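You operate a simulated robot arm through the tools that you are given. There is no shell and no other tool. Be economical: measure what you need, move in short steps, check, and stop when the job is done.

Carry out the task below with a simulated robot arm. There is one attempt and no reset: what you move stays moved.

TASK
Rinse the green filter in the grey cabinet, then drain the cabinet.
Fine: Four pump strokes with the drawer shut; the filter stays in there. Shut the red drain lever again. Set down upright: what you pick out.
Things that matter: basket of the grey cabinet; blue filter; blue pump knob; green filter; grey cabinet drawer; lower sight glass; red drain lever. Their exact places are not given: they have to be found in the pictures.

It is judged by the outcome, as a careful person would: the job done as asked, and still so three seconds after it is handed in. It fails if anything else is knocked over, pushed out of place, dropped, spilled or broken.

THE ROBOT
A 7-joint arm with a fingered hand on a trunk, on a base that drives. Base frame: it is fixed to the floor where the robot stands at the start and does not move with it; the origin is under the middle of the robot, x ahead of it, y to its left, z up. Readings come in cm, degrees, newtons and seconds.
Its first joint turns from -69.0 to 172.0 degrees. Places, roughly: basket of the grey cabinet [100, 10, 40]; blue filter, green filter [125, -25, 100]; blue pump knob [120, -10, 100]; grey cabinet drawer [100, 10, 40]; lower sight glass [80, 10, 30]; red drain lever [90, -10, 70]. Payload 5 kg.
The TCP is the grasp point between the finger pads, 3.2 cm short of the fingertips. In the tool frame z runs along the fingers and y along their closing line. Largest opening 16 cm; the body of the gripper starts 8.9 cm behind the TCP. The gripper is a hand of 3 fingers: y runs from the thumb to the fingers, the wrist lies at [0, 0, -25.2] in the tool frame, and closing takes about 1.5 s.
Orientation is told as [roll, pitch, yaw] about the base's x, y, z axes, in that order, counted from this pose: with the fingers straight down and closing along the base's y, the tool's x points along the base's -x, its y along +y and its z along -z.

THE INTERFACE
- The arm moves only by the tool play_rows. Its argument "commands" is one flat list of numbers, 6 for each row, row after row: the shift along the tool's x, y, z in cm, then the turn, a rotation vector about the tool's x, y, z in degrees. In form: [x, y, z, ax, ay, az, x, y, z, ax, ay, az, ...]. A call has 1 to 10 rows; each row is the pose to reach, as a shift and turn from the pose commanded when the call began, along the tool's axes at that moment. "hand" is the closure in counts, from 0 (fully open) to 255 (shut), set as the call begins (left out, the last holds). Each row takes 0.2 s and may step no farther than 5 cm and 8.6 degrees from the row before; otherwise, or with a gripper value out of range, the whole call is refused. A pose out of reach is approached as far as the arm can. The call stops where the force on the tool passes 40 N (or 10 N more than at its start, if that is more) or the arm is blocked; 0.2 s more then pass. Each finger travels about 10.8 cm/s and halts on what it meets, pressing with about 22 N; the grip force reading is that of the motor and also rises with nothing between the fingers. The clock runs only during rows and for 0.2 s after the last one: add rows that repeat a pose to give the fingers time. The reply holds the time, the measured pose of the TCP, the force on the tool along the base axes, the opening and the grip force, in the units named above and with some noise, with the torque about the TCP (base axes, N m) and any sound that the robot's microphone picked up.
- Cameras (640 x 400 px; columns grow to the right, rows downward): "scene" is now at [14.24, 0.18, 137.55]; the picture's right is [0.03, -1.00, -0.00], its down [-0.47, -0.01, -0.88] and it looks along [0.88, 0.02, -0.47] (base axes); focal length 267 px, centre (320, 200). "wrist" rides on the gripper at [6.5, -0.4, -11.6] in the tool frame; the picture's right is [0.06, 1.00, 0.00], its down [-0.87, 0.05, -0.49] and it looks along [-0.49, 0.03, 0.87] (tool axes); focal length 261 px, centre (320, 200).
- capture(camera): a new picture of that camera. The clock stands still meanwhile.
- lift_body(by): slides the trunk up (or, below 0, down) by that many cm; the arm and the scene camera ride with it, the base frame stays. It gives what a move gives, with no picture.
- drive_base(legs): drives the robot by 1 to 6 legs, each [ahead, left, turn to the left] in cm, cm and degrees, along the robot's own axes; the way and the turn of a leg run together, so that a leg with both is an arc; at most 150 cm and 180 degrees a leg. The arm and the cameras ride along, it lands a little off, and it stops where it bumps. It gives what a move gives.
- set_fingers(finger1, finger2, thumb_bend): sets how far each is bent, from 0 (flat) to 1 (curled in); at 0.3 the hand is open as for a grip, at 0.7 the pads meet at the TCP. One left out holds its place. A second passes; each finger stops where it meets its share of the squeeze, and holds until it gets a number again. A gripper value or a shape takes the hand back. It gives what a move gives, with no picture; readings hold the bend of each and the force on the fingers (four entries, about 0 where the hand has none), thumb and palm.
- preshape(shape): the hand has 3 fingers and takes this shape, open, in about a second: jaw (thumb against the fingers, like two jaws); tri (thumb and two fingers); tip (a fingertip pinch); poke (one finger out to press); point (the index stretched); flat (the hand flat); cup (the hand cupped); fist (a fist). The gripper value then closes the fingers along that shape, each until it touches; the sizes above hold for jaw. It gives what a move gives, with no picture.
- pan_tilt(pan, tilt): turns the head with the scene camera to pan (to the left, within 86 degrees either way) and tilt (down, from -29 to 69), counted from straight ahead of the robot. It gives what a move gives.
- pixel_to_xyz(camera, pixels): for up to 12 pixels [column, row] of the newest picture of that camera ("zoom" is the newest enlarged one), the place [x, y, z] in the base frame of the surface seen there, good to about 0.2 cm. The clock stands still meanwhile.
- inspect(camera, box): a new picture of the part [left, top, right, bottom] of that camera's present view, enlarged. The clock stands still meanwhile.
- job_done(): hands the job in; it is judged then, once.

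Keep the steps short. Do not move on a guess: measure, check each grasp and each placing, and mend mistakes. In all there are 80 turns and 52 pictures (those below and enlarged ones count). Leave the gripper open and the arm clear of the work at the hand-in unless told otherwise, and finish with a single line.

The tools are called after ">>>" as a command line: name --argument value ..., lists and objects as JSON in quotes. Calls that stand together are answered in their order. play_rows: Moves the arm, as the interface text tells. Its arguments: {"type":"object","properties":{"commands":{"type":"array","items":{"type":"number"}},"hand":{"type":"number"}},"required":["commands"]} The other tools are called the same way: lift_body (by) slides the trunk up or down; preshape (shape) gives the hand a shape; set_fingers (finger1, finger2, thumb_bend) moves the fingers one by one; drive_base (legs) drives the base; pan_tilt (pan, tilt) turns the head that bears the scene camera; capture (camera) takes a picture; pixel_to_xyz (camera, pixels) gives the place of the surface under pixels of a picture; inspect (camera, box) takes an enlarged picture of a part of a camera's view; job_done () hands the job in.

At the start:

```text
time: 0.0
ee_pos: [54.19, 9.8, 127.06]
tcp_rot: [0.0, 0.0, 0.0]
force: [0.2, -0.1, 0.7]
moment: [0.0, -0.01, -0.03]
grip_width: 15.97
gripper_force: 0.1
shape: jaw
bend: [0.3, 0.3, 0.3]
finger forces: [0.0, 0.0, 0.0, 0.1, 0.0, 0.1]
trunk travel left (down, up): [-52.5, 41.5]
robot x, y, heading: [-0.29, 0.0, -0.0]
head pan, tilt: [1.5, 27.9]
```

scene: 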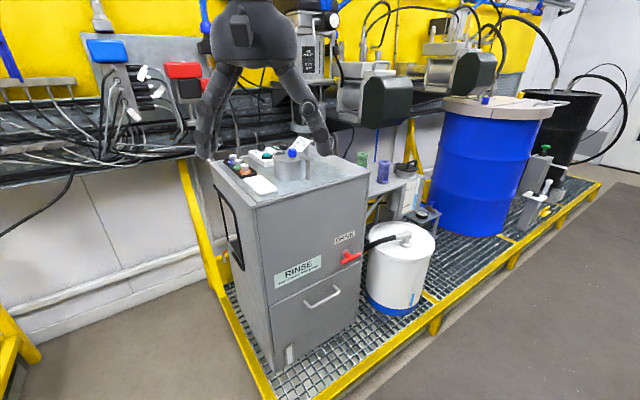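
wrist: 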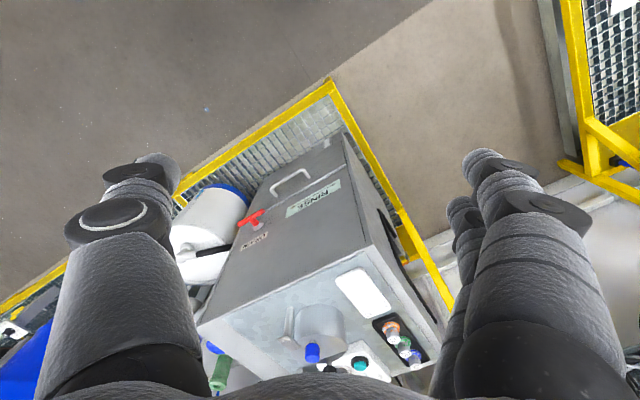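

I see the grey cabinet with "RINSE", a red lever, a drawer handle and a blue knob on top. I'll enlarge several parts first.

>>> inspect --camera "scene" --box '[200, 130, 400, 255]'

>>> inspect --camera "scene" --box '[220, 220, 420, 380]'

```text
3.20 times, centred on (300, 192) of scene
```

zoom: 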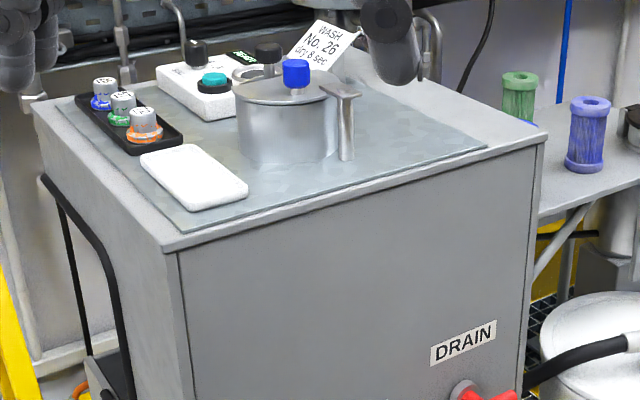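

```text
2.50 times, centred on (320, 300) of scene
```

zoom: 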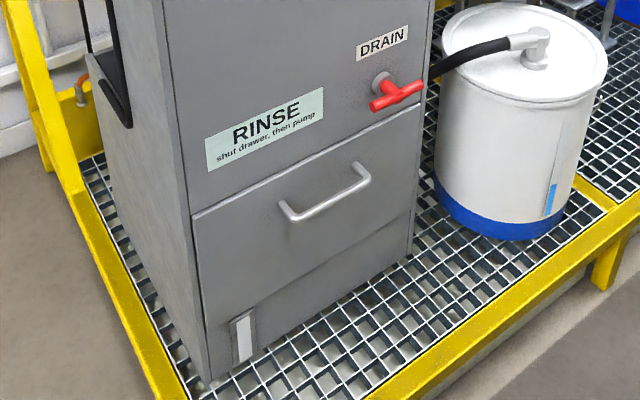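

Now measure the key points with the starting scene picture.

>>> pixel_to_xyz --camera "scene" --pixels '[[292, 153], [291, 175], [362, 155], [383, 163], [383, 182], [352, 257], [306, 304], [337, 289], [289, 355], [258, 205], [367, 174], [213, 161]]'

>>> inspect --camera "scene" --box '[325, 230, 375, 275]'

>>> inspect --camera "scene" --box '[340, 130, 450, 210]'

```text
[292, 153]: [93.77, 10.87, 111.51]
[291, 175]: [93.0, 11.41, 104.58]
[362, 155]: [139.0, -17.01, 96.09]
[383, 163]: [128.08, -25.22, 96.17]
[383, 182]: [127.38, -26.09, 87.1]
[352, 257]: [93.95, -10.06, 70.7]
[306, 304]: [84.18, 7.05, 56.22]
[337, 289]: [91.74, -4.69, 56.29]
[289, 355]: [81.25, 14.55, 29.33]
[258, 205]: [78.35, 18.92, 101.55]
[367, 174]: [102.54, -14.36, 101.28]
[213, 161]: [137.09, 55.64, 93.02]
```

```text
8.89 times, centred on (350, 252) of scene
```

zoom: 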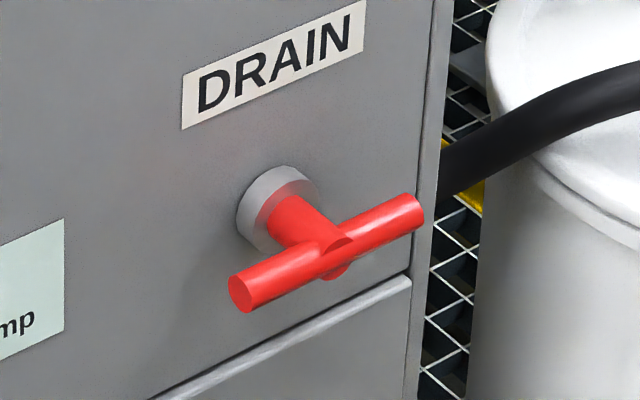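

```text
5.00 times, centred on (395, 170) of scene
```

zoom: 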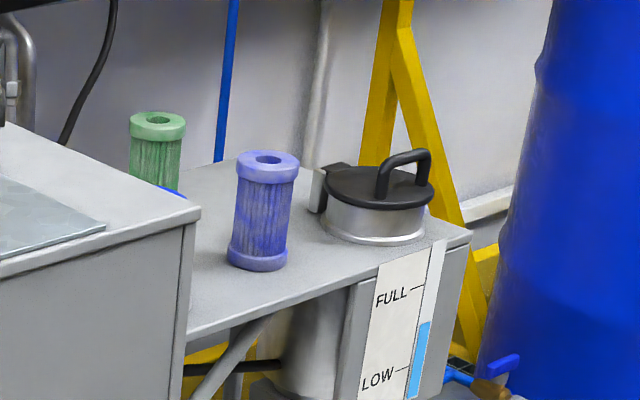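

A second blue thing sits at the foot of the green filter, on the cabinet's right rear: possibly the pump knob. I'll look down there and measure the platform edge too.

>>> pixel_to_xyz --camera "zoom" --pixels '[[172, 190], [157, 118], [157, 165], [268, 158], [258, 262], [215, 300], [195, 212], [460, 232]]'

>>> pixel_to_xyz --camera "scene" --pixels '[[268, 393], [330, 396], [430, 320], [510, 252], [594, 187], [230, 310]]'

>>> inspect --camera "wrist" --box '[180, 280, 460, 400]'

```text
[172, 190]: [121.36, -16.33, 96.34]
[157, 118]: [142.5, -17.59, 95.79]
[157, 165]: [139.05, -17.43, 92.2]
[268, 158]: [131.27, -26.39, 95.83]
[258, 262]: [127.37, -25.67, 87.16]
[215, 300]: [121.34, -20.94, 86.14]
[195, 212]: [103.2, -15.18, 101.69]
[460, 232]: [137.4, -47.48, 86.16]
```

```text
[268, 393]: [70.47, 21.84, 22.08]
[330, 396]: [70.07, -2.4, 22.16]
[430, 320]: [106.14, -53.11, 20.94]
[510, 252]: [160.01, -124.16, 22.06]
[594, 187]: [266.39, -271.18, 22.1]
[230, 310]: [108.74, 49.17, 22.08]
```

```text
2.29 times, centred on (320, 340) of wrist
```

zoom: 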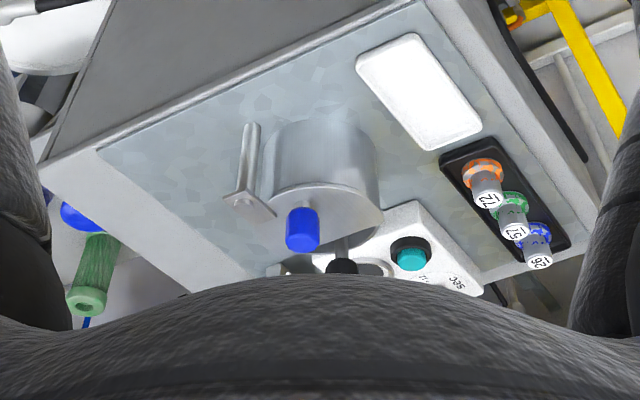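

The blue knob sits on the right of the cabinet at about (121,-16,96). Before driving I check how near the overhanging machines are.

>>> pixel_to_xyz --camera "scene" --pixels '[[385, 105], [365, 95], [310, 75], [475, 75], [425, 65], [475, 150], [500, 100], [400, 265], [405, 235], [415, 300], [410, 165]]'

>>> drive_base --legs '[[0, 0, 36]]'

```text
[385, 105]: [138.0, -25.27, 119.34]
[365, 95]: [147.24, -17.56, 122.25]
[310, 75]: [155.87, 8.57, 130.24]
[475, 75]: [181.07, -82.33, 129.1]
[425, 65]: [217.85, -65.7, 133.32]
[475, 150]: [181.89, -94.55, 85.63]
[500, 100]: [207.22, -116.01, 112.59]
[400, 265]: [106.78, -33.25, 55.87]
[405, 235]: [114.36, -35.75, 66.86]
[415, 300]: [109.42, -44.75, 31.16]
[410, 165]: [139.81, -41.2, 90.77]
```

```text
time: 2.1
ee_pos: [37.95, 39.97, 127.03]
tcp_rot: [0.0, -0.1, 36.1]
force: [-0.5, -0.7, -0.1]
moment: [-0.03, 0.0, 0.01]
grip_width: 15.99
gripper_force: 0.1
shape: jaw
bend: [0.3, 0.3, 0.3]
finger forces: [0.0, 0.1, 0.0, 0.0, 0.0, 0.0]
trunk travel left (down, up): [-52.5, 41.5]
robot x, y, heading: [-0.06, -0.34, 36.1]
head pan, tilt: [1.5, 27.9]
```

Now heading 36° faces the cabinet squarely. I drive right about 80 cm to look at the filters and the knob.

>>> drive_base --legs '[[0, -85, 0]]'

>>> pan_tilt --pan 0 --tilt 28

>>> capture --camera "scene"

```text
time: 6.6
ee_pos: [88.02, -27.93, 127.05]
tcp_rot: [0.0, 0.1, 36.4]
force: [-0.5, 0.5, 0.0]
moment: [0.02, -0.04, -0.04]
grip_width: 15.99
gripper_force: 0.0
shape: jaw
bend: [0.3, 0.3, 0.3]
finger forces: [0.0, 0.0, 0.0, 0.0, 0.1, 0.1]
trunk travel left (down, up): [-52.5, 41.5]
robot x, y, heading: [50.22, -68.11, 36.5]
head pan, tilt: [1.5, 27.9]
```

```text
time: 7.2
ee_pos: [87.97, -27.98, 127.08]
tcp_rot: [0.0, -0.1, 36.5]
force: [0.2, 0.0, -1.0]
moment: [-0.02, 0.0, -0.01]
grip_width: 16.0
gripper_force: 0.1
shape: jaw
bend: [0.3, 0.3, 0.3]
finger forces: [0.0, 0.1, 0.0, 0.0, 0.0, 0.0]
trunk travel left (down, up): [-52.5, 41.5]
robot x, y, heading: [50.28, -68.23, 36.6]
head pan, tilt: [0.0, 28.0]
```

```text
44 pictures are left
```

scene: 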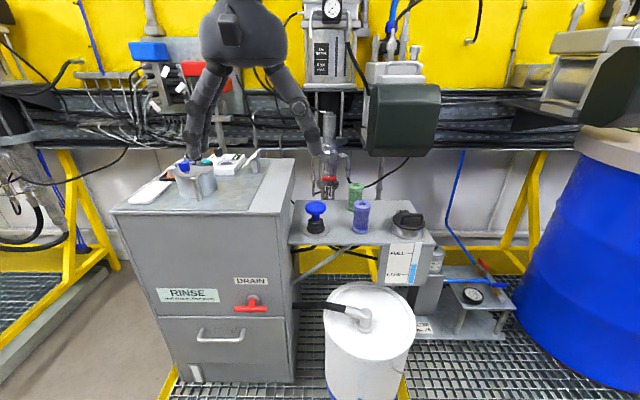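

>>> inspect --camera "scene" --box '[280, 90, 460, 270]'

>>> pixel_to_xyz --camera "scene" --pixels '[[316, 207], [317, 219], [315, 228], [356, 187], [356, 205], [361, 204], [360, 231], [400, 155], [400, 100], [332, 190], [405, 217], [430, 241]]'

```text
2.22 times, centred on (370, 180) of scene
```

zoom: 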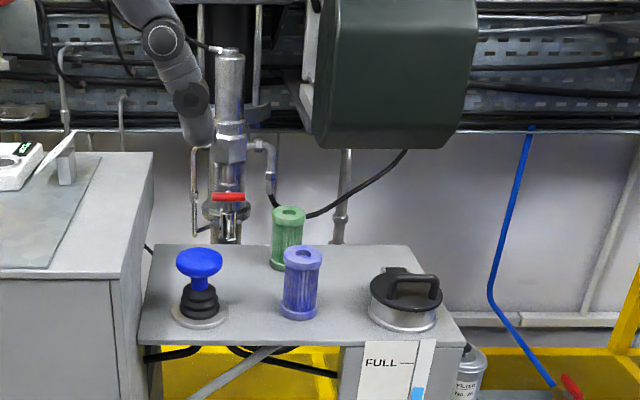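

```text
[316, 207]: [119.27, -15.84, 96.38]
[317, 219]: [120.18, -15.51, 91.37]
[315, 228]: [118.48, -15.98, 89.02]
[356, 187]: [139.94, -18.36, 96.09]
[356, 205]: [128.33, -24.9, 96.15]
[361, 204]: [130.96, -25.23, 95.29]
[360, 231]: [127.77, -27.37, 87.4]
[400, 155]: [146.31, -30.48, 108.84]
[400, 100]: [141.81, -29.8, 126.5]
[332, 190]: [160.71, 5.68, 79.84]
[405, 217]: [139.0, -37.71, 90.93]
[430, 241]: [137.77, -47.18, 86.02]
```

The blue mushroom knob is a vertical plunger on the side shelf, and the green filter stands behind the blue one. I'll open the drawer first, so I take a close look at its handle and the lever.

>>> inspect --camera "scene" --box '[140, 270, 310, 390]'

>>> pixel_to_xyz --camera "zoom" --pixels '[[215, 248], [300, 260], [390, 250], [230, 229], [375, 226], [300, 220], [300, 275], [80, 185], [560, 190], [210, 385], [400, 128], [300, 330]]'

```text
3.33 times, centred on (225, 330) of scene
```

zoom: 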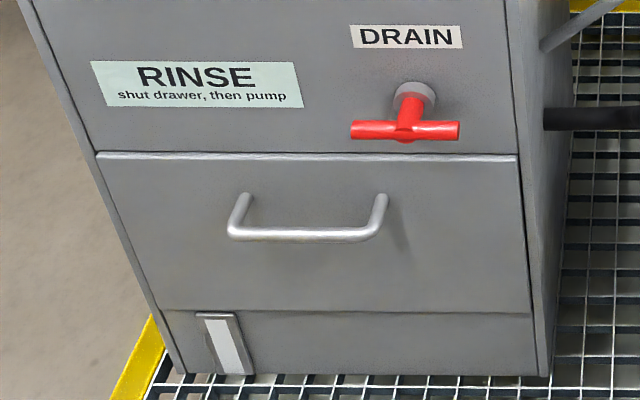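

```text
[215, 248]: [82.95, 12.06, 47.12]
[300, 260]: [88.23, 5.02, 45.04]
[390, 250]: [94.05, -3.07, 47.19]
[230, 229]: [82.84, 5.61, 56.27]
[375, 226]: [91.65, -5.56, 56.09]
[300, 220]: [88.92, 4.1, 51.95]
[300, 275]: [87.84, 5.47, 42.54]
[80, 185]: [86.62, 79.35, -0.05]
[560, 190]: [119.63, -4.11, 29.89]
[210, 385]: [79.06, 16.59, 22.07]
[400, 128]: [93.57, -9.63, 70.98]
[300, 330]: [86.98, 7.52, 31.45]
```

Handle bar: z≈56, about 3 cm off the face, centre (87.3,0). I drive back-left to stand in front of the drawer, then lower the trunk (the arm hangs in free space).

>>> drive_base --legs '[[-13, 26, -0.4]]'

>>> lift_body --by -48

```text
time: 9.2
ee_pos: [62.27, -14.84, 127.1]
tcp_rot: [0.0, -0.1, 36.1]
force: [-0.1, 0.2, -0.1]
moment: [0.0, -0.09, 0.0]
grip_width: 15.99
gripper_force: 0.1
shape: jaw
bend: [0.3, 0.3, 0.3]
finger forces: [0.1, 0.0, 0.0, 0.0, 0.0, 0.0]
trunk travel left (down, up): [-52.5, 41.5]
robot x, y, heading: [24.22, -54.92, 36.0]
head pan, tilt: [0.0, 28.0]
```

```text
refused: -48 is not a number from -40 to 40
```

>>> lift_body --by -40

>>> lift_body --by -12

```text
time: 13.1
ee_pos: [62.34, -14.92, 87.15]
tcp_rot: [-0.1, -0.1, 36.1]
force: [-0.7, 0.0, -1.4]
moment: [0.01, -0.02, 0.01]
grip_width: 16.0
gripper_force: 0.1
shape: jaw
bend: [0.3, 0.3, 0.3]
finger forces: [0.0, 0.1, 0.0, 0.0, 0.0, 0.0]
trunk travel left (down, up): [-12.5, 81.5]
robot x, y, heading: [24.13, -54.67, 36.1]
head pan, tilt: [0.0, 28.0]
```

```text
time: 14.6
ee_pos: [62.41, -14.75, 75.01]
tcp_rot: [0.0, 0.0, 36.0]
force: [0.5, -0.1, -0.3]
moment: [0.01, 0.03, 0.0]
grip_width: 15.97
gripper_force: 0.0
shape: jaw
bend: [0.3, 0.3, 0.3]
finger forces: [0.0, 0.0, 0.1, 0.1, 0.0, 0.0]
trunk travel left (down, up): [-0.5, 93.5]
robot x, y, heading: [23.93, -54.77, 36.1]
head pan, tilt: [0.0, 28.0]
```

Turn the hand to point forward and down (25° below level), closing vertical, while moving forward 15 and down 15. Part one.

>>> play_rows --commands '[-1.5, 0, 1.2, -3.88, -3.88, 6.09, -3, 0, 2.4, -7.76, -7.76, 12.19, -4.5, 0, 3.6, -11.64, -11.64, 18.28, -6, 0, 4.8, -15.5, -15.5, 24.4, -7.5, 0, 6, -19.4, -19.4, 30.5, -9, 0, 7.2, -23.3, -23.3, 36.6, -10.5, 0, 8.4, -27.2, -27.2, 42.6, -12, 0, 9.6, -31, -31, 48.7, -13.5, 0, 10.8, -34.9, -34.9, 54.8, -15, 0, 12, -38.8, -38.8, 60.9]' --hand 80

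>>> play_rows --commands '[0, 0, 0, -3.88, -3.88, 6.09, 0, 0, 0, -7.76, -7.76, 12.19, 0, 0, 0, -11.7, -11.7, 18.4, 0, 0, 0, -11.7, -11.7, 18.4]'

>>> capture --camera "wrist"

```text
time: 16.8
ee_pos: [75.95, -5.43, 63.53]
tcp_rot: [51.3, -9.5, -33.9]
force: [-0.7, 0.8, 0.5]
moment: [-0.03, 0.06, -0.02]
grip_width: 11.01
gripper_force: 0.1
shape: jaw
bend: [0.67, 0.67, 0.65]
finger forces: [0.1, 0.1, 0.1, 0.0, 0.0, 0.1]
out of reach, approached as far as the arm can: row 10
trunk travel left (down, up): [-0.5, 93.5]
robot x, y, heading: [23.93, -54.9, 35.9]
head pan, tilt: [0.0, 28.0]
```

```text
time: 17.5
ee_pos: [87.05, -1.51, 67.1]
tcp_rot: [61.4, -2.9, -45.1]
force: [-24.1, -24.8, 4.7]
moment: [0.94, -0.92, -0.27]
grip_width: 9.55
gripper_force: 0.0
shape: jaw
bend: [0.73, 0.75, 0.65]
finger forces: [15.6, 19.1, 0.0, 0.0, 0.0, 0.0]
out of reach, approached as far as the arm can: row 1, 2, 3
trunk travel left (down, up): [-0.5, 93.5]
robot x, y, heading: [24.32, -54.76, 36.1]
head pan, tilt: [0.0, 28.0]
stopped in row 3: the force on the tool passed its limit at 69 N (the readings are from after the stop); the commanded pose is now the measured one
```

```text
41 pictures are left
```

wrist: 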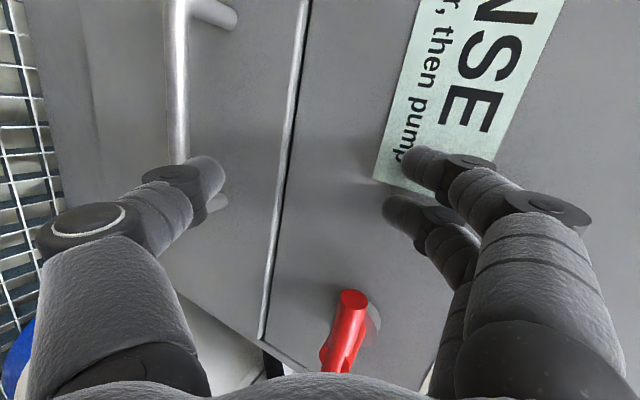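

The arm ran out of its near reach and swung forward until the fingers pressed on the cabinet face. I back straight off with the base, which also gives the arm better reach, and check that nothing moved.

>>> drive_base --legs '[[-15, 0, 0]]'

>>> capture --camera "scene"

>>> capture --camera "wrist"

```text
time: 18.9
ee_pos: [75.28, -10.34, 66.94]
tcp_rot: [61.4, -2.9, -45.1]
force: [0.6, -0.1, -0.3]
moment: [0.01, -0.01, -0.01]
grip_width: 10.95
gripper_force: 0.0
shape: jaw
bend: [0.68, 0.68, 0.65]
finger forces: [0.0, 0.1, 0.0, 0.0, 0.0, 0.1]
trunk travel left (down, up): [-0.5, 93.5]
robot x, y, heading: [12.53, -63.86, 36.1]
head pan, tilt: [0.0, 28.0]
```

```text
40 pictures are left
```

scene: 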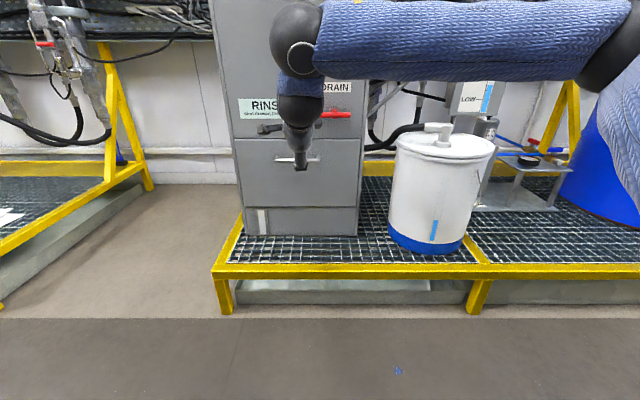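

```text
39 pictures are left
```

wrist: 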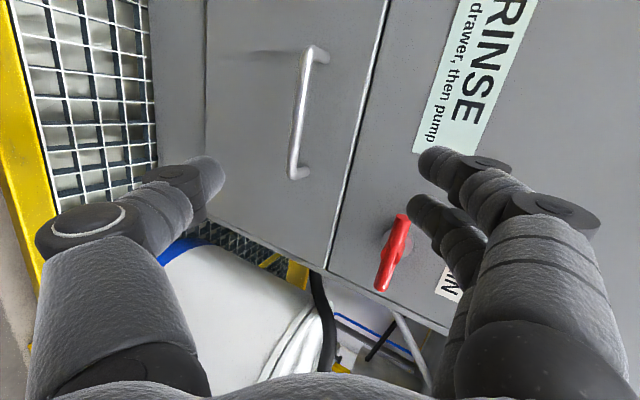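

Nothing has moved. Now level the hand to about 10° below horizontal, square it to the face, and go to 9 cm in front of the bar with a smaller opening.

>>> play_rows --commands '[0.2, -1.05, 2.7, -4.4, -1.5, 0.8, 0.4, -2.1, 5.4, -8.8, -3.05, 1.7, 0.6, -3.15, 8.1, -13.2, -4.6, 2.5, 0.8, -4.2, 10.8, -17.6, -6.1, 3.35, 0.8, -4.2, 10.8, -17.6, -6.1, 3.35]' --hand 140

>>> capture --camera "wrist"

```text
time: 20.1
ee_pos: [81.53, -4.35, 57.94]
tcp_rot: [79.3, -2.0, -51.7]
force: [0.1, 0.3, 0.1]
moment: [0.01, 0.02, -0.02]
grip_width: 7.26
gripper_force: 0.1
shape: jaw
bend: [0.73, 0.73, 0.7]
finger forces: [0.0, 0.0, 0.1, 0.0, 0.0, 0.1]
out of reach, approached as far as the arm can: row 1, 2, 3, 4, 5
trunk travel left (down, up): [-0.5, 93.5]
robot x, y, heading: [12.04, -63.54, 36.0]
head pan, tilt: [0.0, 28.0]
```

```text
38 pictures are left
```

wrist: 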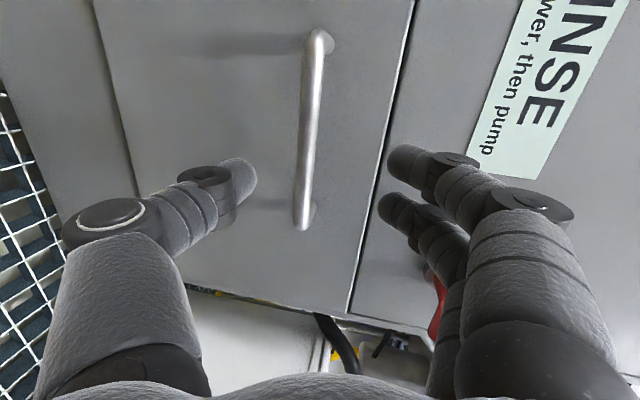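

The bar lies between thumb and fingers. I advance 6.5 cm along the tool in small rows.

>>> play_rows --commands '[0.5, -0.2, 2, 0, 0, 0, 0.5, -0.4, 4, 0, 0, 0, 0.5, -0.4, 5.5, 0, 0, 0, 0.5, -0.4, 6.5, 0, 0, 0]'

>>> capture --camera "wrist"

```text
time: 21.1
ee_pos: [86.22, -0.19, 56.3]
tcp_rot: [79.4, -1.9, -52.1]
force: [0.1, 0.4, 0.6]
moment: [0.02, 0.02, -0.04]
grip_width: 7.24
gripper_force: 0.1
shape: jaw
bend: [0.73, 0.73, 0.7]
finger forces: [0.0, 0.1, 0.0, 0.0, 0.0, 0.0]
trunk travel left (down, up): [-0.5, 93.5]
robot x, y, heading: [11.77, -63.6, 36.2]
head pan, tilt: [0.0, 28.0]
```

```text
37 pictures are left
```

wrist: 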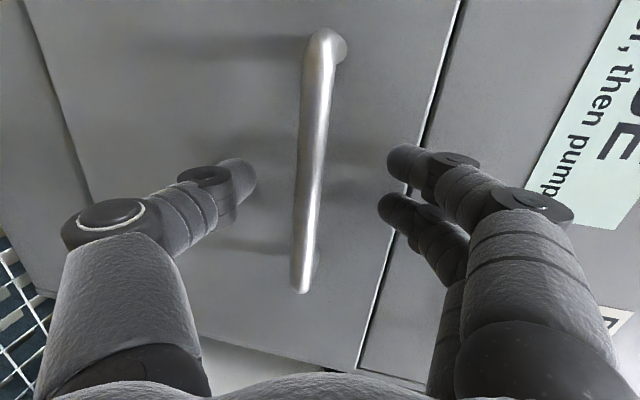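

TCP is about 1.5 cm short of the bar centre. Close on it.

>>> play_rows --commands '[0, 0, 0, 0, 0, 0, 0, 0, 0, 0, 0, 0, 0, 0, 0, 0, 0, 0, 0, 0, 0, 0, 0, 0, 0, 0, 0, 0, 0, 0]' --hand 255

>>> capture --camera "wrist"

```text
time: 22.3
ee_pos: [86.29, -0.07, 56.19]
tcp_rot: [79.2, -1.9, -52.1]
force: [5.2, 4.0, -5.8]
moment: [0.03, 0.05, -0.02]
grip_width: 0.02
gripper_force: 22.0
shape: jaw
bend: [0.65, 0.66, 0.72]
finger forces: [7.6, 7.0, 0.1, 0.0, 19.3, 0.0]
trunk travel left (down, up): [-0.5, 93.5]
robot x, y, heading: [11.92, -63.72, 35.8]
head pan, tilt: [0.0, 28.0]
```

```text
36 pictures are left
```

wrist: 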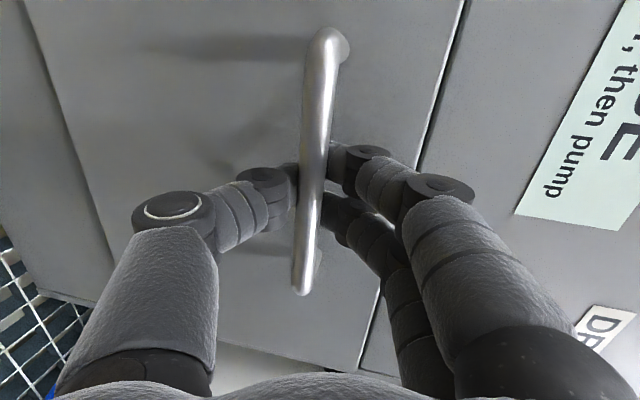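

Fingers hold the bar from behind. Pull with the base, 10 cm first.

>>> drive_base --legs '[[-10, 0, 0]]'

>>> capture --camera "wrist"

```text
time: 23.4
ee_pos: [78.09, -6.24, 56.22]
tcp_rot: [79.3, -1.8, -52.1]
force: [2.3, 1.0, -9.6]
moment: [-0.01, 0.06, -0.03]
grip_width: 0.02
gripper_force: 21.6
shape: jaw
bend: [0.66, 0.66, 0.72]
finger forces: [6.5, 6.0, 0.0, 0.0, 19.3, 0.1]
trunk travel left (down, up): [-0.5, 93.5]
robot x, y, heading: [3.67, -69.74, 35.9]
head pan, tilt: [0.0, 28.0]
```

```text
35 pictures are left
```

wrist: 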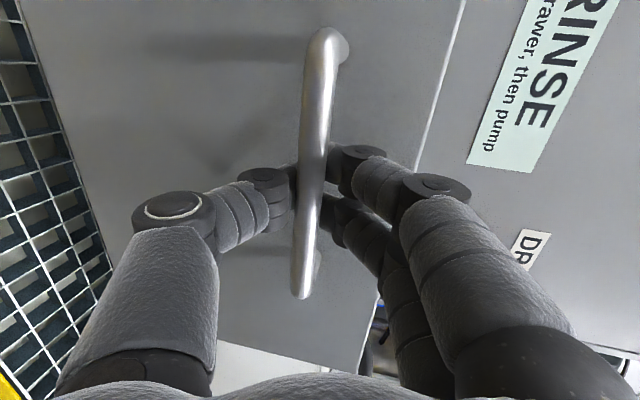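

The drawer comes along. Pull 20 cm more, watching the force.

>>> drive_base --legs '[[-10, 0, 0], [-9, 0, 0]]'

>>> pan_tilt --pan 10 --tilt 30

>>> capture --camera "scene"

```text
time: 25.3
ee_pos: [62.63, -17.31, 56.24]
tcp_rot: [79.3, -1.9, -52.2]
force: [-1.0, 3.9, -10.7]
moment: [0.06, -0.01, -0.03]
grip_width: 0.01
gripper_force: 22.0
shape: jaw
bend: [0.66, 0.66, 0.72]
finger forces: [0.0, 0.1, 0.0, 0.0, 19.2, 0.0]
trunk travel left (down, up): [-0.5, 93.5]
robot x, y, heading: [-11.83, -80.63, 36.1]
head pan, tilt: [0.0, 28.0]
```

```text
time: 26.0
ee_pos: [62.72, -17.4, 56.08]
tcp_rot: [79.2, -1.8, -52.1]
force: [-0.7, 2.5, -8.0]
moment: [0.02, 0.04, -0.02]
grip_width: 0.0
gripper_force: 21.7
shape: jaw
bend: [0.66, 0.66, 0.72]
finger forces: [0.0, 0.0, 0.0, 0.0, 18.4, 0.0]
trunk travel left (down, up): [-0.5, 93.5]
robot x, y, heading: [-11.75, -80.91, 35.8]
head pan, tilt: [10.0, 30.0]
```

```text
34 pictures are left
```

scene: 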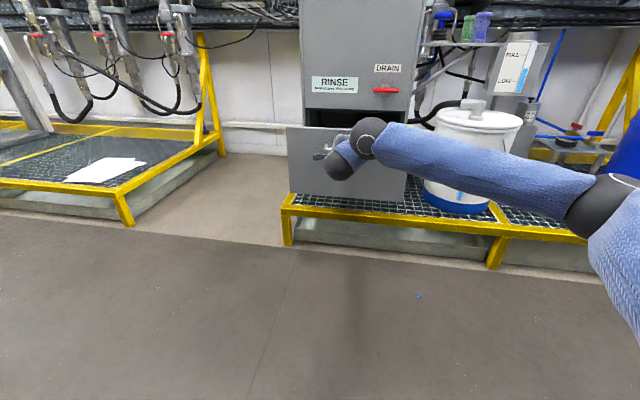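

Drawer looks out about 29 cm. Open the hand and back off along the tool, then raise the trunk for a look into the basket.

>>> play_rows --commands '[0, 0, 0, 0, 0, 0, 0, 0, 0, 0, 0, 0, 0, 0, 0, 0, 0, 0, 0, 0, 0, 0, 0, 0]' --hand 120

>>> drive_base --legs '[[-14, 0, 0]]'

>>> lift_body --by 40

>>> capture --camera "scene"

```text
time: 27.0
ee_pos: [62.64, -17.35, 56.29]
tcp_rot: [79.3, -1.9, -52.2]
force: [-0.4, -1.2, 0.7]
moment: [0.04, -0.02, -0.01]
grip_width: 8.42
gripper_force: 0.1
shape: jaw
bend: [0.72, 0.72, 0.7]
finger forces: [0.0, 0.8, 0.0, 0.0, 0.0, 0.0]
trunk travel left (down, up): [-0.5, 93.5]
robot x, y, heading: [-11.87, -80.75, 35.9]
head pan, tilt: [10.0, 30.0]
```

```text
time: 28.3
ee_pos: [51.32, -25.49, 56.3]
tcp_rot: [79.3, -1.9, -52.1]
force: [1.0, -0.1, -0.7]
moment: [-0.01, 0.01, 0.02]
grip_width: 8.4
gripper_force: 0.0
shape: jaw
bend: [0.72, 0.72, 0.7]
finger forces: [0.0, 0.1, 0.0, 0.0, 0.0, 0.0]
trunk travel left (down, up): [-0.5, 93.5]
robot x, y, heading: [-22.58, -88.62, 36.0]
head pan, tilt: [10.0, 30.0]
```

```text
time: 32.2
ee_pos: [51.28, -25.46, 96.21]
tcp_rot: [79.4, -1.9, -52.0]
force: [0.2, 0.8, -0.1]
moment: [-0.01, -0.01, -0.02]
grip_width: 8.44
gripper_force: 0.1
shape: jaw
bend: [0.72, 0.72, 0.7]
finger forces: [0.0, 0.1, 0.1, 0.0, 0.0, 0.1]
trunk travel left (down, up): [-40.5, 53.5]
robot x, y, heading: [-22.61, -88.89, 36.0]
head pan, tilt: [10.0, 30.0]
```

```text
33 pictures are left
```

scene: 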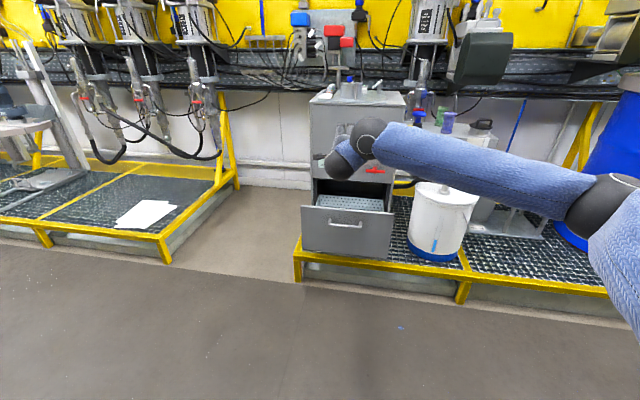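

>>> inspect --camera "scene" --box '[290, 165, 410, 265]'

>>> pixel_to_xyz --camera "zoom" --pixels '[[70, 222], [300, 237], [530, 258], [160, 185], [480, 200], [300, 205], [300, 175], [300, 320], [120, 200], [520, 230]]'

```text
4.00 times, centred on (350, 215) of scene
```

zoom: 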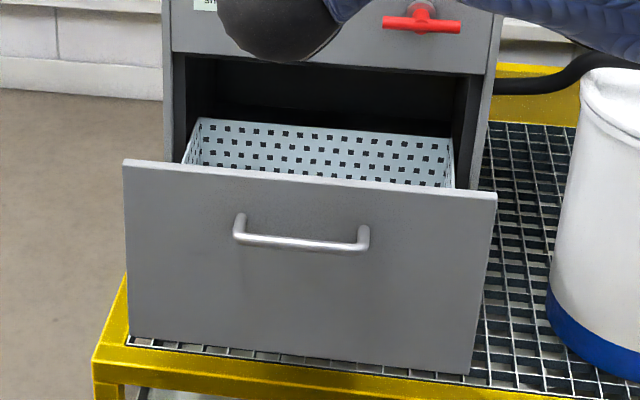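

```text
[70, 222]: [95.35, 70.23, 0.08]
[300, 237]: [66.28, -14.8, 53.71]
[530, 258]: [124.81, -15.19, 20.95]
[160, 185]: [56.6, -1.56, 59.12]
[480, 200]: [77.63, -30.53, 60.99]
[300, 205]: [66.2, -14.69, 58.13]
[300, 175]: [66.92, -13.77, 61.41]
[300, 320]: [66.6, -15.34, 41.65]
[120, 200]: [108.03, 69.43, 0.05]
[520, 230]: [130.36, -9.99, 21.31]
```

The basket is empty as far as seen. Before driving in near the drawer I look down at my own base size.

>>> pan_tilt --pan 40 --tilt 69

>>> capture --camera "scene"

```text
time: 33.2
ee_pos: [51.31, -25.56, 96.23]
tcp_rot: [79.2, -1.9, -52.0]
force: [0.1, -0.3, -0.2]
moment: [-0.01, 0.0, 0.0]
grip_width: 8.45
gripper_force: 0.0
shape: jaw
bend: [0.72, 0.72, 0.7]
finger forces: [0.0, 0.0, 0.1, 0.0, 0.0, 0.0]
trunk travel left (down, up): [-40.5, 53.5]
robot x, y, heading: [-23.04, -89.22, 35.7]
head pan, tilt: [40.0, 68.8]
```

```text
31 pictures are left
```

scene: 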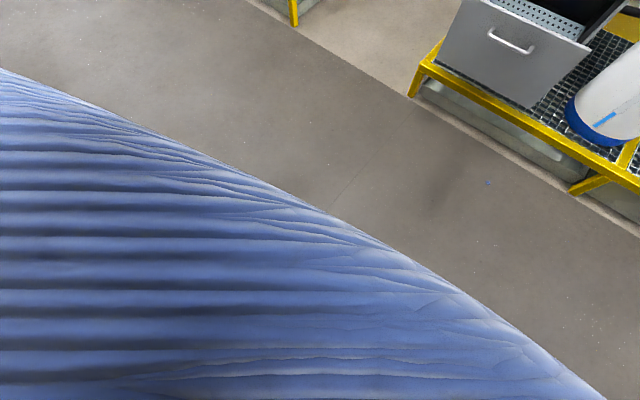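

>>> pixel_to_xyz --camera "scene" --pixels '[[20, 85], [200, 170], [330, 235], [450, 300], [560, 375], [300, 300], [100, 350]]'

```text
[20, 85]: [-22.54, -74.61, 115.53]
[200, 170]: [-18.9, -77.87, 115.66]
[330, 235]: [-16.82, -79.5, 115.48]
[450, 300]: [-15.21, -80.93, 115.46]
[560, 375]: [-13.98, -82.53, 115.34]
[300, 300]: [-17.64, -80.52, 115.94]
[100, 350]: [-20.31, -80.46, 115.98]
```

Base size isn't visible, so I'll keep well clear of the drawer. Now I retract the arm 30 cm and turn the hand to point down with 28° forward lean, heading 16°.

>>> play_rows --commands '[0.1, -0.55, -2.95, 4.67, 2.32, -6.19, 0.2, -1.1, -5.9, 9.34, 4.64, -12.38, 0.3, -1.65, -8.85, 14.0, 6.96, -18.57, 0.4, -2.2, -11.8, 18.7, 9.28, -24.8, 0.5, -2.75, -14.75, 23.3, 11.6, -31, 0.6, -3.3, -17.7, 28, 13.9, -37.1, 0.7, -3.85, -20.65, 32.7, 16.2, -43.3, 0.8, -4.4, -23.6, 37.4, 18.6, -49.5, 0.9, -4.95, -26.55, 42, 20.9, -55.7, 0.9, -5.5, -29.5, 46.7, 23.2, -61.9]' --hand 60

>>> play_rows --commands '[0, 0, 0, 4.56, 2.27, -6.04]'

```text
time: 35.4
ee_pos: [37.83, -37.24, 76.81]
tcp_rot: [15.2, -34.1, 8.4]
force: [0.1, -0.3, 0.4]
moment: [-0.01, 0.03, 0.02]
grip_width: 12.23
gripper_force: 0.0
shape: jaw
bend: [0.62, 0.62, 0.59]
finger forces: [0.0, 0.1, 0.0, 0.0, 0.0, 0.0]
out of reach, approached as far as the arm can: row 6, 7, 8, 9, 10
trunk travel left (down, up): [-40.5, 53.5]
robot x, y, heading: [-22.62, -88.96, 36.1]
head pan, tilt: [40.0, 68.8]
```

```text
time: 35.8
ee_pos: [40.13, -38.49, 71.84]
tcp_rot: [6.5, -33.1, 16.2]
force: [0.3, 0.5, 0.0]
moment: [0.01, 0.03, -0.01]
grip_width: 12.24
gripper_force: 0.0
shape: jaw
bend: [0.62, 0.62, 0.59]
finger forces: [0.1, 0.0, 0.0, 0.1, 0.0, 0.0]
out of reach, approached as far as the arm can: row 1
trunk travel left (down, up): [-40.5, 53.5]
robot x, y, heading: [-23.11, -88.96, 36.1]
head pan, tilt: [40.0, 68.8]
```

This posture (hand 81 cm ahead, leaning) suits the filter. I raise the trunk 40 cm, then drive right and forward to a stand-off before the shelf.

>>> lift_body --by 40

>>> drive_base --legs '[[0, -42, 0], [72, 0, 0]]'

>>> pan_tilt --pan 0 --tilt 35

>>> capture --camera "scene"

>>> capture --camera "wrist"

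```text
time: 39.6
ee_pos: [40.02, -38.61, 111.92]
tcp_rot: [6.5, -33.1, 16.1]
force: [0.1, 0.4, 0.3]
moment: [-0.02, -0.02, -0.03]
grip_width: 12.25
gripper_force: 0.0
shape: jaw
bend: [0.62, 0.62, 0.59]
finger forces: [0.1, 0.0, 0.0, 0.0, 0.0, 0.0]
trunk travel left (down, up): [-80.5, 13.5]
robot x, y, heading: [-23.06, -88.82, 36.2]
head pan, tilt: [40.0, 68.8]
```

```text
time: 45.8
ee_pos: [122.75, -30.42, 111.96]
tcp_rot: [6.5, -33.0, 16.1]
force: [0.4, 0.3, -0.3]
moment: [0.0, 0.0, -0.02]
grip_width: 12.21
gripper_force: 0.0
shape: jaw
bend: [0.62, 0.62, 0.59]
finger forces: [0.0, 0.0, 0.1, 0.0, 0.1, 0.0]
trunk travel left (down, up): [-80.5, 13.5]
robot x, y, heading: [60.04, -80.91, 36.0]
head pan, tilt: [40.0, 68.8]
```

```text
time: 46.8
ee_pos: [122.78, -30.44, 112.02]
tcp_rot: [6.4, -33.1, 16.2]
force: [-0.1, 0.2, 0.4]
moment: [0.02, -0.04, 0.02]
grip_width: 12.25
gripper_force: 0.0
shape: jaw
bend: [0.62, 0.62, 0.59]
finger forces: [0.0, 0.1, 0.0, 0.0, 0.0, 0.1]
trunk travel left (down, up): [-80.5, 13.5]
robot x, y, heading: [59.88, -80.71, 36.0]
head pan, tilt: [0.0, 35.0]
```

```text
30 pictures are left
```

scene: 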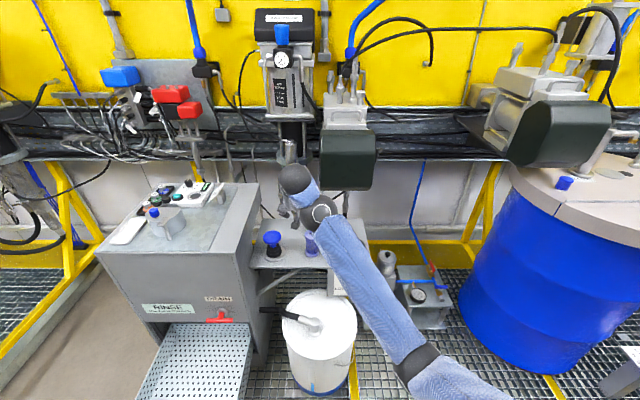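

```text
29 pictures are left
```

wrist: 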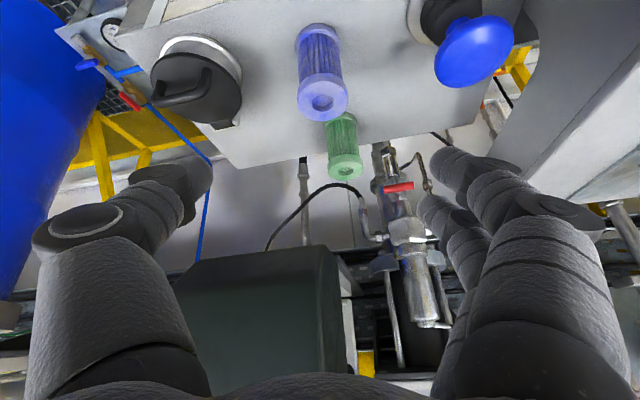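

Good views. Measure filters and motor from the wrist picture, and the basket from the scene picture.

>>> pixel_to_xyz --camera "wrist" --pixels '[[345, 158], [345, 178], [331, 163], [360, 160], [320, 118], [325, 80], [318, 250], [220, 258], [335, 330], [415, 225]]'

>>> pixel_to_xyz --camera "scene" --pixels '[[162, 322], [248, 324], [200, 360], [205, 395], [150, 395], [238, 398], [216, 318], [200, 325], [232, 317]]'

>>> inspect --camera "scene" --box '[130, 300, 270, 400]'

```text
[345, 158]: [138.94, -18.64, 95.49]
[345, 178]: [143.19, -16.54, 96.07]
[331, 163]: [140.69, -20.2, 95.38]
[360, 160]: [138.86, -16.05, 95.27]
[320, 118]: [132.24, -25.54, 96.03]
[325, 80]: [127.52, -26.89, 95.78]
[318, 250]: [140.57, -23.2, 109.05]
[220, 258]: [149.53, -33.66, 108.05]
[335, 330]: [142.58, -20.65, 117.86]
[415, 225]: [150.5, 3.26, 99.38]
```

```text
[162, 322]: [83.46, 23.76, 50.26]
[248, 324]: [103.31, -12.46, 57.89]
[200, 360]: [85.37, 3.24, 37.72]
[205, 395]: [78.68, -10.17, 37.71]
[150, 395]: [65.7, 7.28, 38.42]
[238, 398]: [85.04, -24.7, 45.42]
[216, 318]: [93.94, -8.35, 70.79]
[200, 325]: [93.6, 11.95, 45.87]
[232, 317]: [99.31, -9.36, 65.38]
```

```text
4.00 times, centred on (200, 350) of scene
```

zoom: 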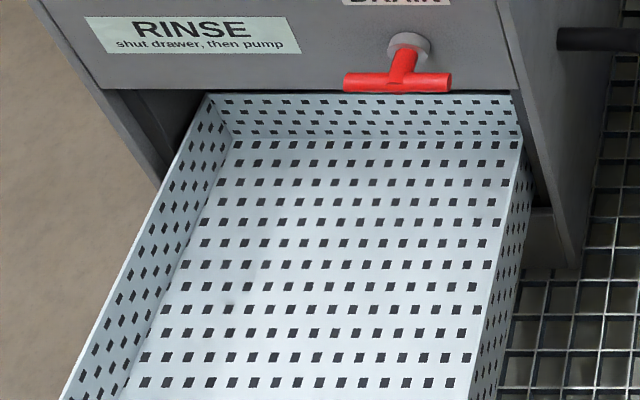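

Basket floor is at z≈37.7 and empty; green filter centre ≈(140.7,-17.8), motor corner ≈(140.6,-23.2,109). I straighten the hand, lower the trunk 8 cm and creep 14 cm ahead, staying below the motor and above the blue filter.

>>> play_rows --commands '[0, 0, 0, 6.5, 4.96, 0.4, 0, 0, 0, 6.5, 4.96, 0.4]' --hand 105

>>> lift_body --by -8.5

>>> drive_base --legs '[[14, 0, 0]]'

>>> capture --camera "wrist"

```text
time: 47.4
ee_pos: [122.77, -30.47, 111.87]
tcp_rot: [6.5, -33.1, 16.2]
force: [-0.4, -0.4, -0.6]
moment: [-0.01, 0.0, 0.02]
grip_width: 9.48
gripper_force: 0.1
shape: jaw
bend: [0.71, 0.71, 0.7]
finger forces: [0.1, 0.0, 0.0, 0.1, 0.1, 0.1]
out of reach, approached as far as the arm can: row 1, 2
trunk travel left (down, up): [-80.5, 13.5]
robot x, y, heading: [59.69, -80.73, 36.2]
head pan, tilt: [0.0, 35.0]
```

```text
time: 48.6
ee_pos: [122.69, -30.58, 103.47]
tcp_rot: [6.5, -33.0, 16.2]
force: [0.1, 0.5, 0.1]
moment: [0.01, -0.01, -0.02]
grip_width: 9.47
gripper_force: 0.0
shape: jaw
bend: [0.71, 0.71, 0.7]
finger forces: [0.0, 0.1, 0.0, 0.0, 0.0, 0.2]
trunk travel left (down, up): [-72.0, 22.0]
robot x, y, heading: [60.12, -81.01, 35.9]
head pan, tilt: [0.0, 35.0]
```

```text
time: 50.0
ee_pos: [134.35, -22.05, 103.34]
tcp_rot: [6.4, -33.0, 16.2]
force: [-0.5, 1.1, 0.5]
moment: [-0.05, 0.02, -0.03]
grip_width: 9.46
gripper_force: 0.2
shape: jaw
bend: [0.71, 0.71, 0.7]
finger forces: [0.0, 0.0, 0.0, 0.0, 0.0, 0.0]
trunk travel left (down, up): [-72.0, 22.0]
robot x, y, heading: [71.49, -72.46, 35.9]
head pan, tilt: [0.0, 35.0]
```

```text
27 pictures are left
```

wrist: 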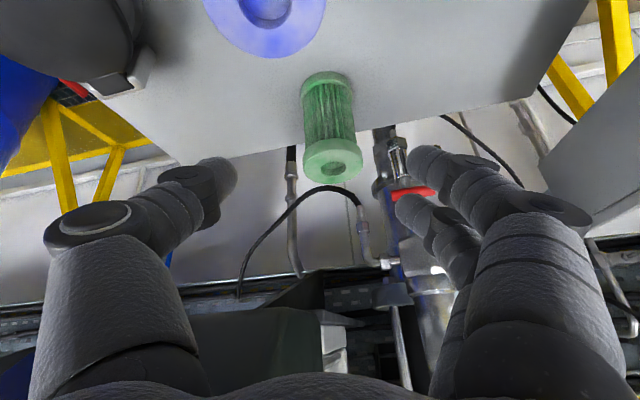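

The hand kept its lean (33°, heading 28°), so the straightening wasn't reachable. I test a small turn of heading to the right before going on.

>>> play_rows --commands '[0, 0, 0, 4.35, -0.76, 6.66, 0, 0, 0, 4.35, -0.76, 6.66]'

```text
time: 50.6
ee_pos: [134.76, -24.2, 99.9]
tcp_rot: [6.5, -33.1, 8.2]
force: [-1.2, -0.4, 0.4]
moment: [0.0, 0.0, -0.03]
grip_width: 9.45
gripper_force: 0.0
shape: jaw
bend: [0.71, 0.71, 0.7]
finger forces: [0.0, 0.0, 0.1, 0.1, 0.0, 0.1]
out of reach, approached as far as the arm can: row 1, 2
trunk travel left (down, up): [-72.0, 22.0]
robot x, y, heading: [71.21, -72.56, 35.8]
head pan, tilt: [0.0, 35.0]
```

The heading is now 20° but the TCP sank to 99.9: this arm wants to work lower against the trunk. Raise the trunk 5 cm, then move 8.5 cm ahead and 3 down toward above the green filter.

>>> lift_body --by 5

>>> play_rows --commands '[-1.3, 1.55, 2.25, 0, 0, 0, -2.67, 3.1, 4.5, 0, 0, 0, -4.0, 4.67, 6.77, 0, 0, 0]'

>>> capture --camera "wrist"

```text
time: 51.5
ee_pos: [134.89, -24.33, 104.84]
tcp_rot: [6.4, -33.1, 8.3]
force: [-0.2, -0.4, 0.2]
moment: [0.01, 0.01, -0.02]
grip_width: 9.45
gripper_force: 0.0
shape: jaw
bend: [0.71, 0.71, 0.7]
finger forces: [0.0, 0.0, 0.1, 0.0, 0.0, 0.1]
trunk travel left (down, up): [-77.0, 17.0]
robot x, y, heading: [71.58, -72.31, 36.1]
head pan, tilt: [0.0, 35.0]
```

```text
time: 52.2
ee_pos: [139.38, -19.34, 102.58]
tcp_rot: [6.4, -32.9, 8.0]
force: [-19.5, -19.7, 3.7]
moment: [0.61, -0.88, -1.07]
grip_width: 9.52
gripper_force: 0.1
shape: jaw
bend: [0.71, 0.71, 0.7]
finger forces: [0.1, 0.0, 0.0, 0.0, 25.4, 0.0]
trunk travel left (down, up): [-77.0, 17.0]
robot x, y, heading: [71.44, -72.73, 36.3]
head pan, tilt: [0.0, 35.0]
stopped in row 3: the force on the tool passed its limit at 71 N (the readings are from after the stop); the commanded pose is now the measured one
```

```text
26 pictures are left
```

wrist: 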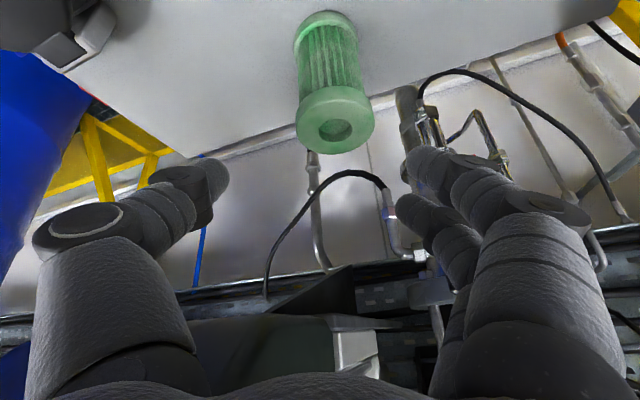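

The thumb touched the motor corner; the green filter still stands. Back 1.5 cm, 1 left, then down 7.5 so the fingers straddle the filter below the motor.

>>> play_rows --commands '[1.5, 0.29, -0.95, 0, 0, 0, 3.68, -0.09, 2.38, 0, 0, 0, 5.6, -0.42, 5.29, 0, 0, 0]'

>>> capture --camera "wrist"

>>> capture --camera "scene"

```text
time: 53.0
ee_pos: [137.84, -19.09, 94.8]
tcp_rot: [6.3, -33.0, 8.2]
force: [-0.5, 0.2, 0.2]
moment: [-0.02, 0.0, 0.0]
grip_width: 9.42
gripper_force: 0.0
shape: jaw
bend: [0.71, 0.71, 0.7]
finger forces: [0.0, 0.1, 0.1, 0.0, 0.0, 0.0]
trunk travel left (down, up): [-77.0, 17.0]
robot x, y, heading: [71.59, -72.48, 35.9]
head pan, tilt: [0.0, 35.0]
```

```text
25 pictures are left
```

wrist: 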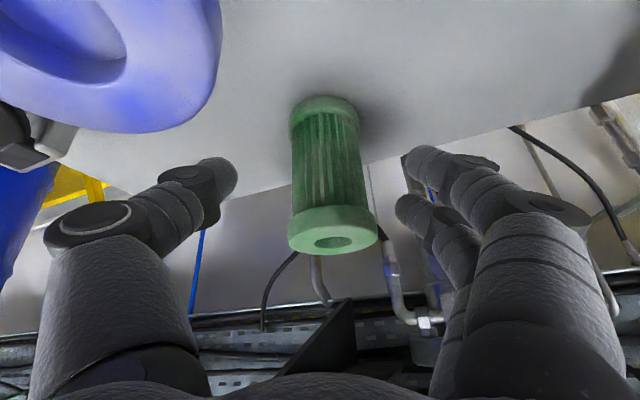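

```text
24 pictures are left
```

scene: 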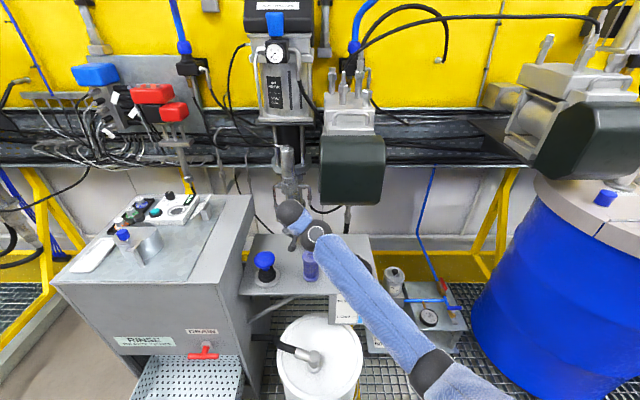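

Green filter sits centrally between the fingers and the blue one is clear. Advance 3.2 cm to it.

>>> play_rows --commands '[-1.15, 0.3, 1.1, 0, 0, 0, -2.3, 0.63, 2.2, 0, 0, 0]'

>>> play_rows --commands '[0, 0, 0, 0, 0, 0, 0, 0, 0, 0, 0, 0, 0, 0, 0, 0, 0, 0, 0, 0, 0, 0, 0, 0, 0, 0, 0, 0, 0, 0]' --hand 255

>>> capture --camera "wrist"

```text
time: 53.6
ee_pos: [140.61, -17.8, 94.4]
tcp_rot: [6.4, -33.0, 8.2]
force: [-0.3, -0.2, -0.2]
moment: [0.0, 0.0, 0.02]
grip_width: 9.46
gripper_force: 0.0
shape: jaw
bend: [0.71, 0.71, 0.7]
finger forces: [0.0, 0.0, 0.1, 0.0, 0.1, 0.0]
trunk travel left (down, up): [-77.0, 17.0]
robot x, y, heading: [71.56, -72.38, 36.1]
head pan, tilt: [0.0, 35.0]
```

```text
time: 54.8
ee_pos: [140.66, -17.89, 94.42]
tcp_rot: [6.4, -33.0, 8.1]
force: [0.4, -0.2, 0.4]
moment: [-0.01, -0.02, 0.01]
grip_width: 4.68
gripper_force: 22.2
shape: jaw
bend: [0.73, 0.73, 0.7]
finger forces: [10.1, 8.7, 0.0, 0.0, 19.8, 0.0]
trunk travel left (down, up): [-77.0, 17.0]
robot x, y, heading: [71.59, -72.47, 36.1]
head pan, tilt: [0.0, 35.0]
```

```text
23 pictures are left
```

wrist: 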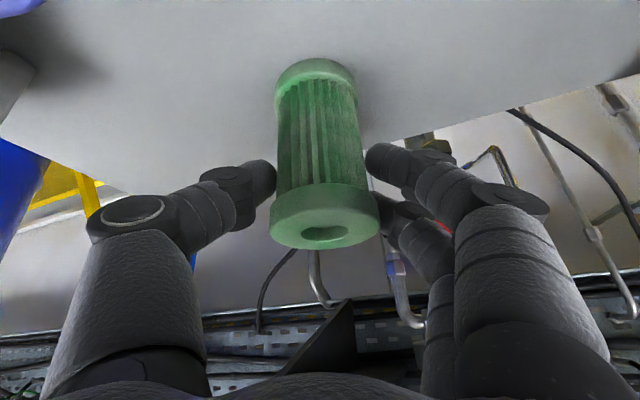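

Held at 4.7 cm width. Lift 2 cm with the trunk, then slide left 8 cm out from beside the motor.

>>> lift_body --by 2

>>> play_rows --commands '[0.8, 1.8, -0.3, 0, 0, 0, 1.6, 3.6, -0.6, 0, 0, 0, 2.4, 5.4, -0.9, 0, 0, 0, 3.15, 7.26, -1.24, 0, 0, 0]'

>>> lift_body --by 14

>>> capture --camera "scene"

```text
time: 55.5
ee_pos: [140.66, -17.91, 96.4]
tcp_rot: [6.4, -32.9, 8.0]
force: [0.6, 0.4, -1.0]
moment: [0.0, 0.0, -0.02]
grip_width: 4.68
gripper_force: 22.9
shape: jaw
bend: [0.73, 0.73, 0.7]
finger forces: [10.3, 8.6, 0.0, 0.0, 19.6, 0.0]
trunk travel left (down, up): [-79.0, 15.0]
robot x, y, heading: [71.6, -72.57, 35.9]
head pan, tilt: [0.0, 35.0]
```

```text
time: 56.5
ee_pos: [135.94, -11.35, 96.44]
tcp_rot: [6.4, -33.0, 8.1]
force: [0.6, 0.5, -1.7]
moment: [0.0, 0.01, 0.0]
grip_width: 4.65
gripper_force: 21.8
shape: jaw
bend: [0.73, 0.73, 0.7]
finger forces: [10.2, 8.7, 0.0, 0.0, 19.6, 0.1]
trunk travel left (down, up): [-79.0, 15.0]
robot x, y, heading: [71.82, -72.67, 36.0]
head pan, tilt: [0.0, 35.0]
```

```text
time: 58.2
ee_pos: [135.96, -11.43, 110.36]
tcp_rot: [6.3, -33.1, 8.1]
force: [0.4, -0.2, 0.5]
moment: [0.0, -0.02, 0.0]
grip_width: 4.65
gripper_force: 21.8
shape: jaw
bend: [0.73, 0.73, 0.7]
finger forces: [10.3, 8.7, 0.0, 0.1, 19.7, 0.0]
trunk travel left (down, up): [-93.0, 1.0]
robot x, y, heading: [71.66, -72.77, 36.0]
head pan, tilt: [0.0, 35.0]
```

```text
22 pictures are left
```

scene: 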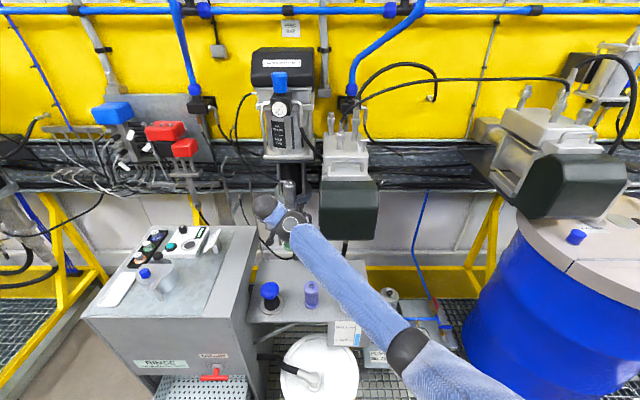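

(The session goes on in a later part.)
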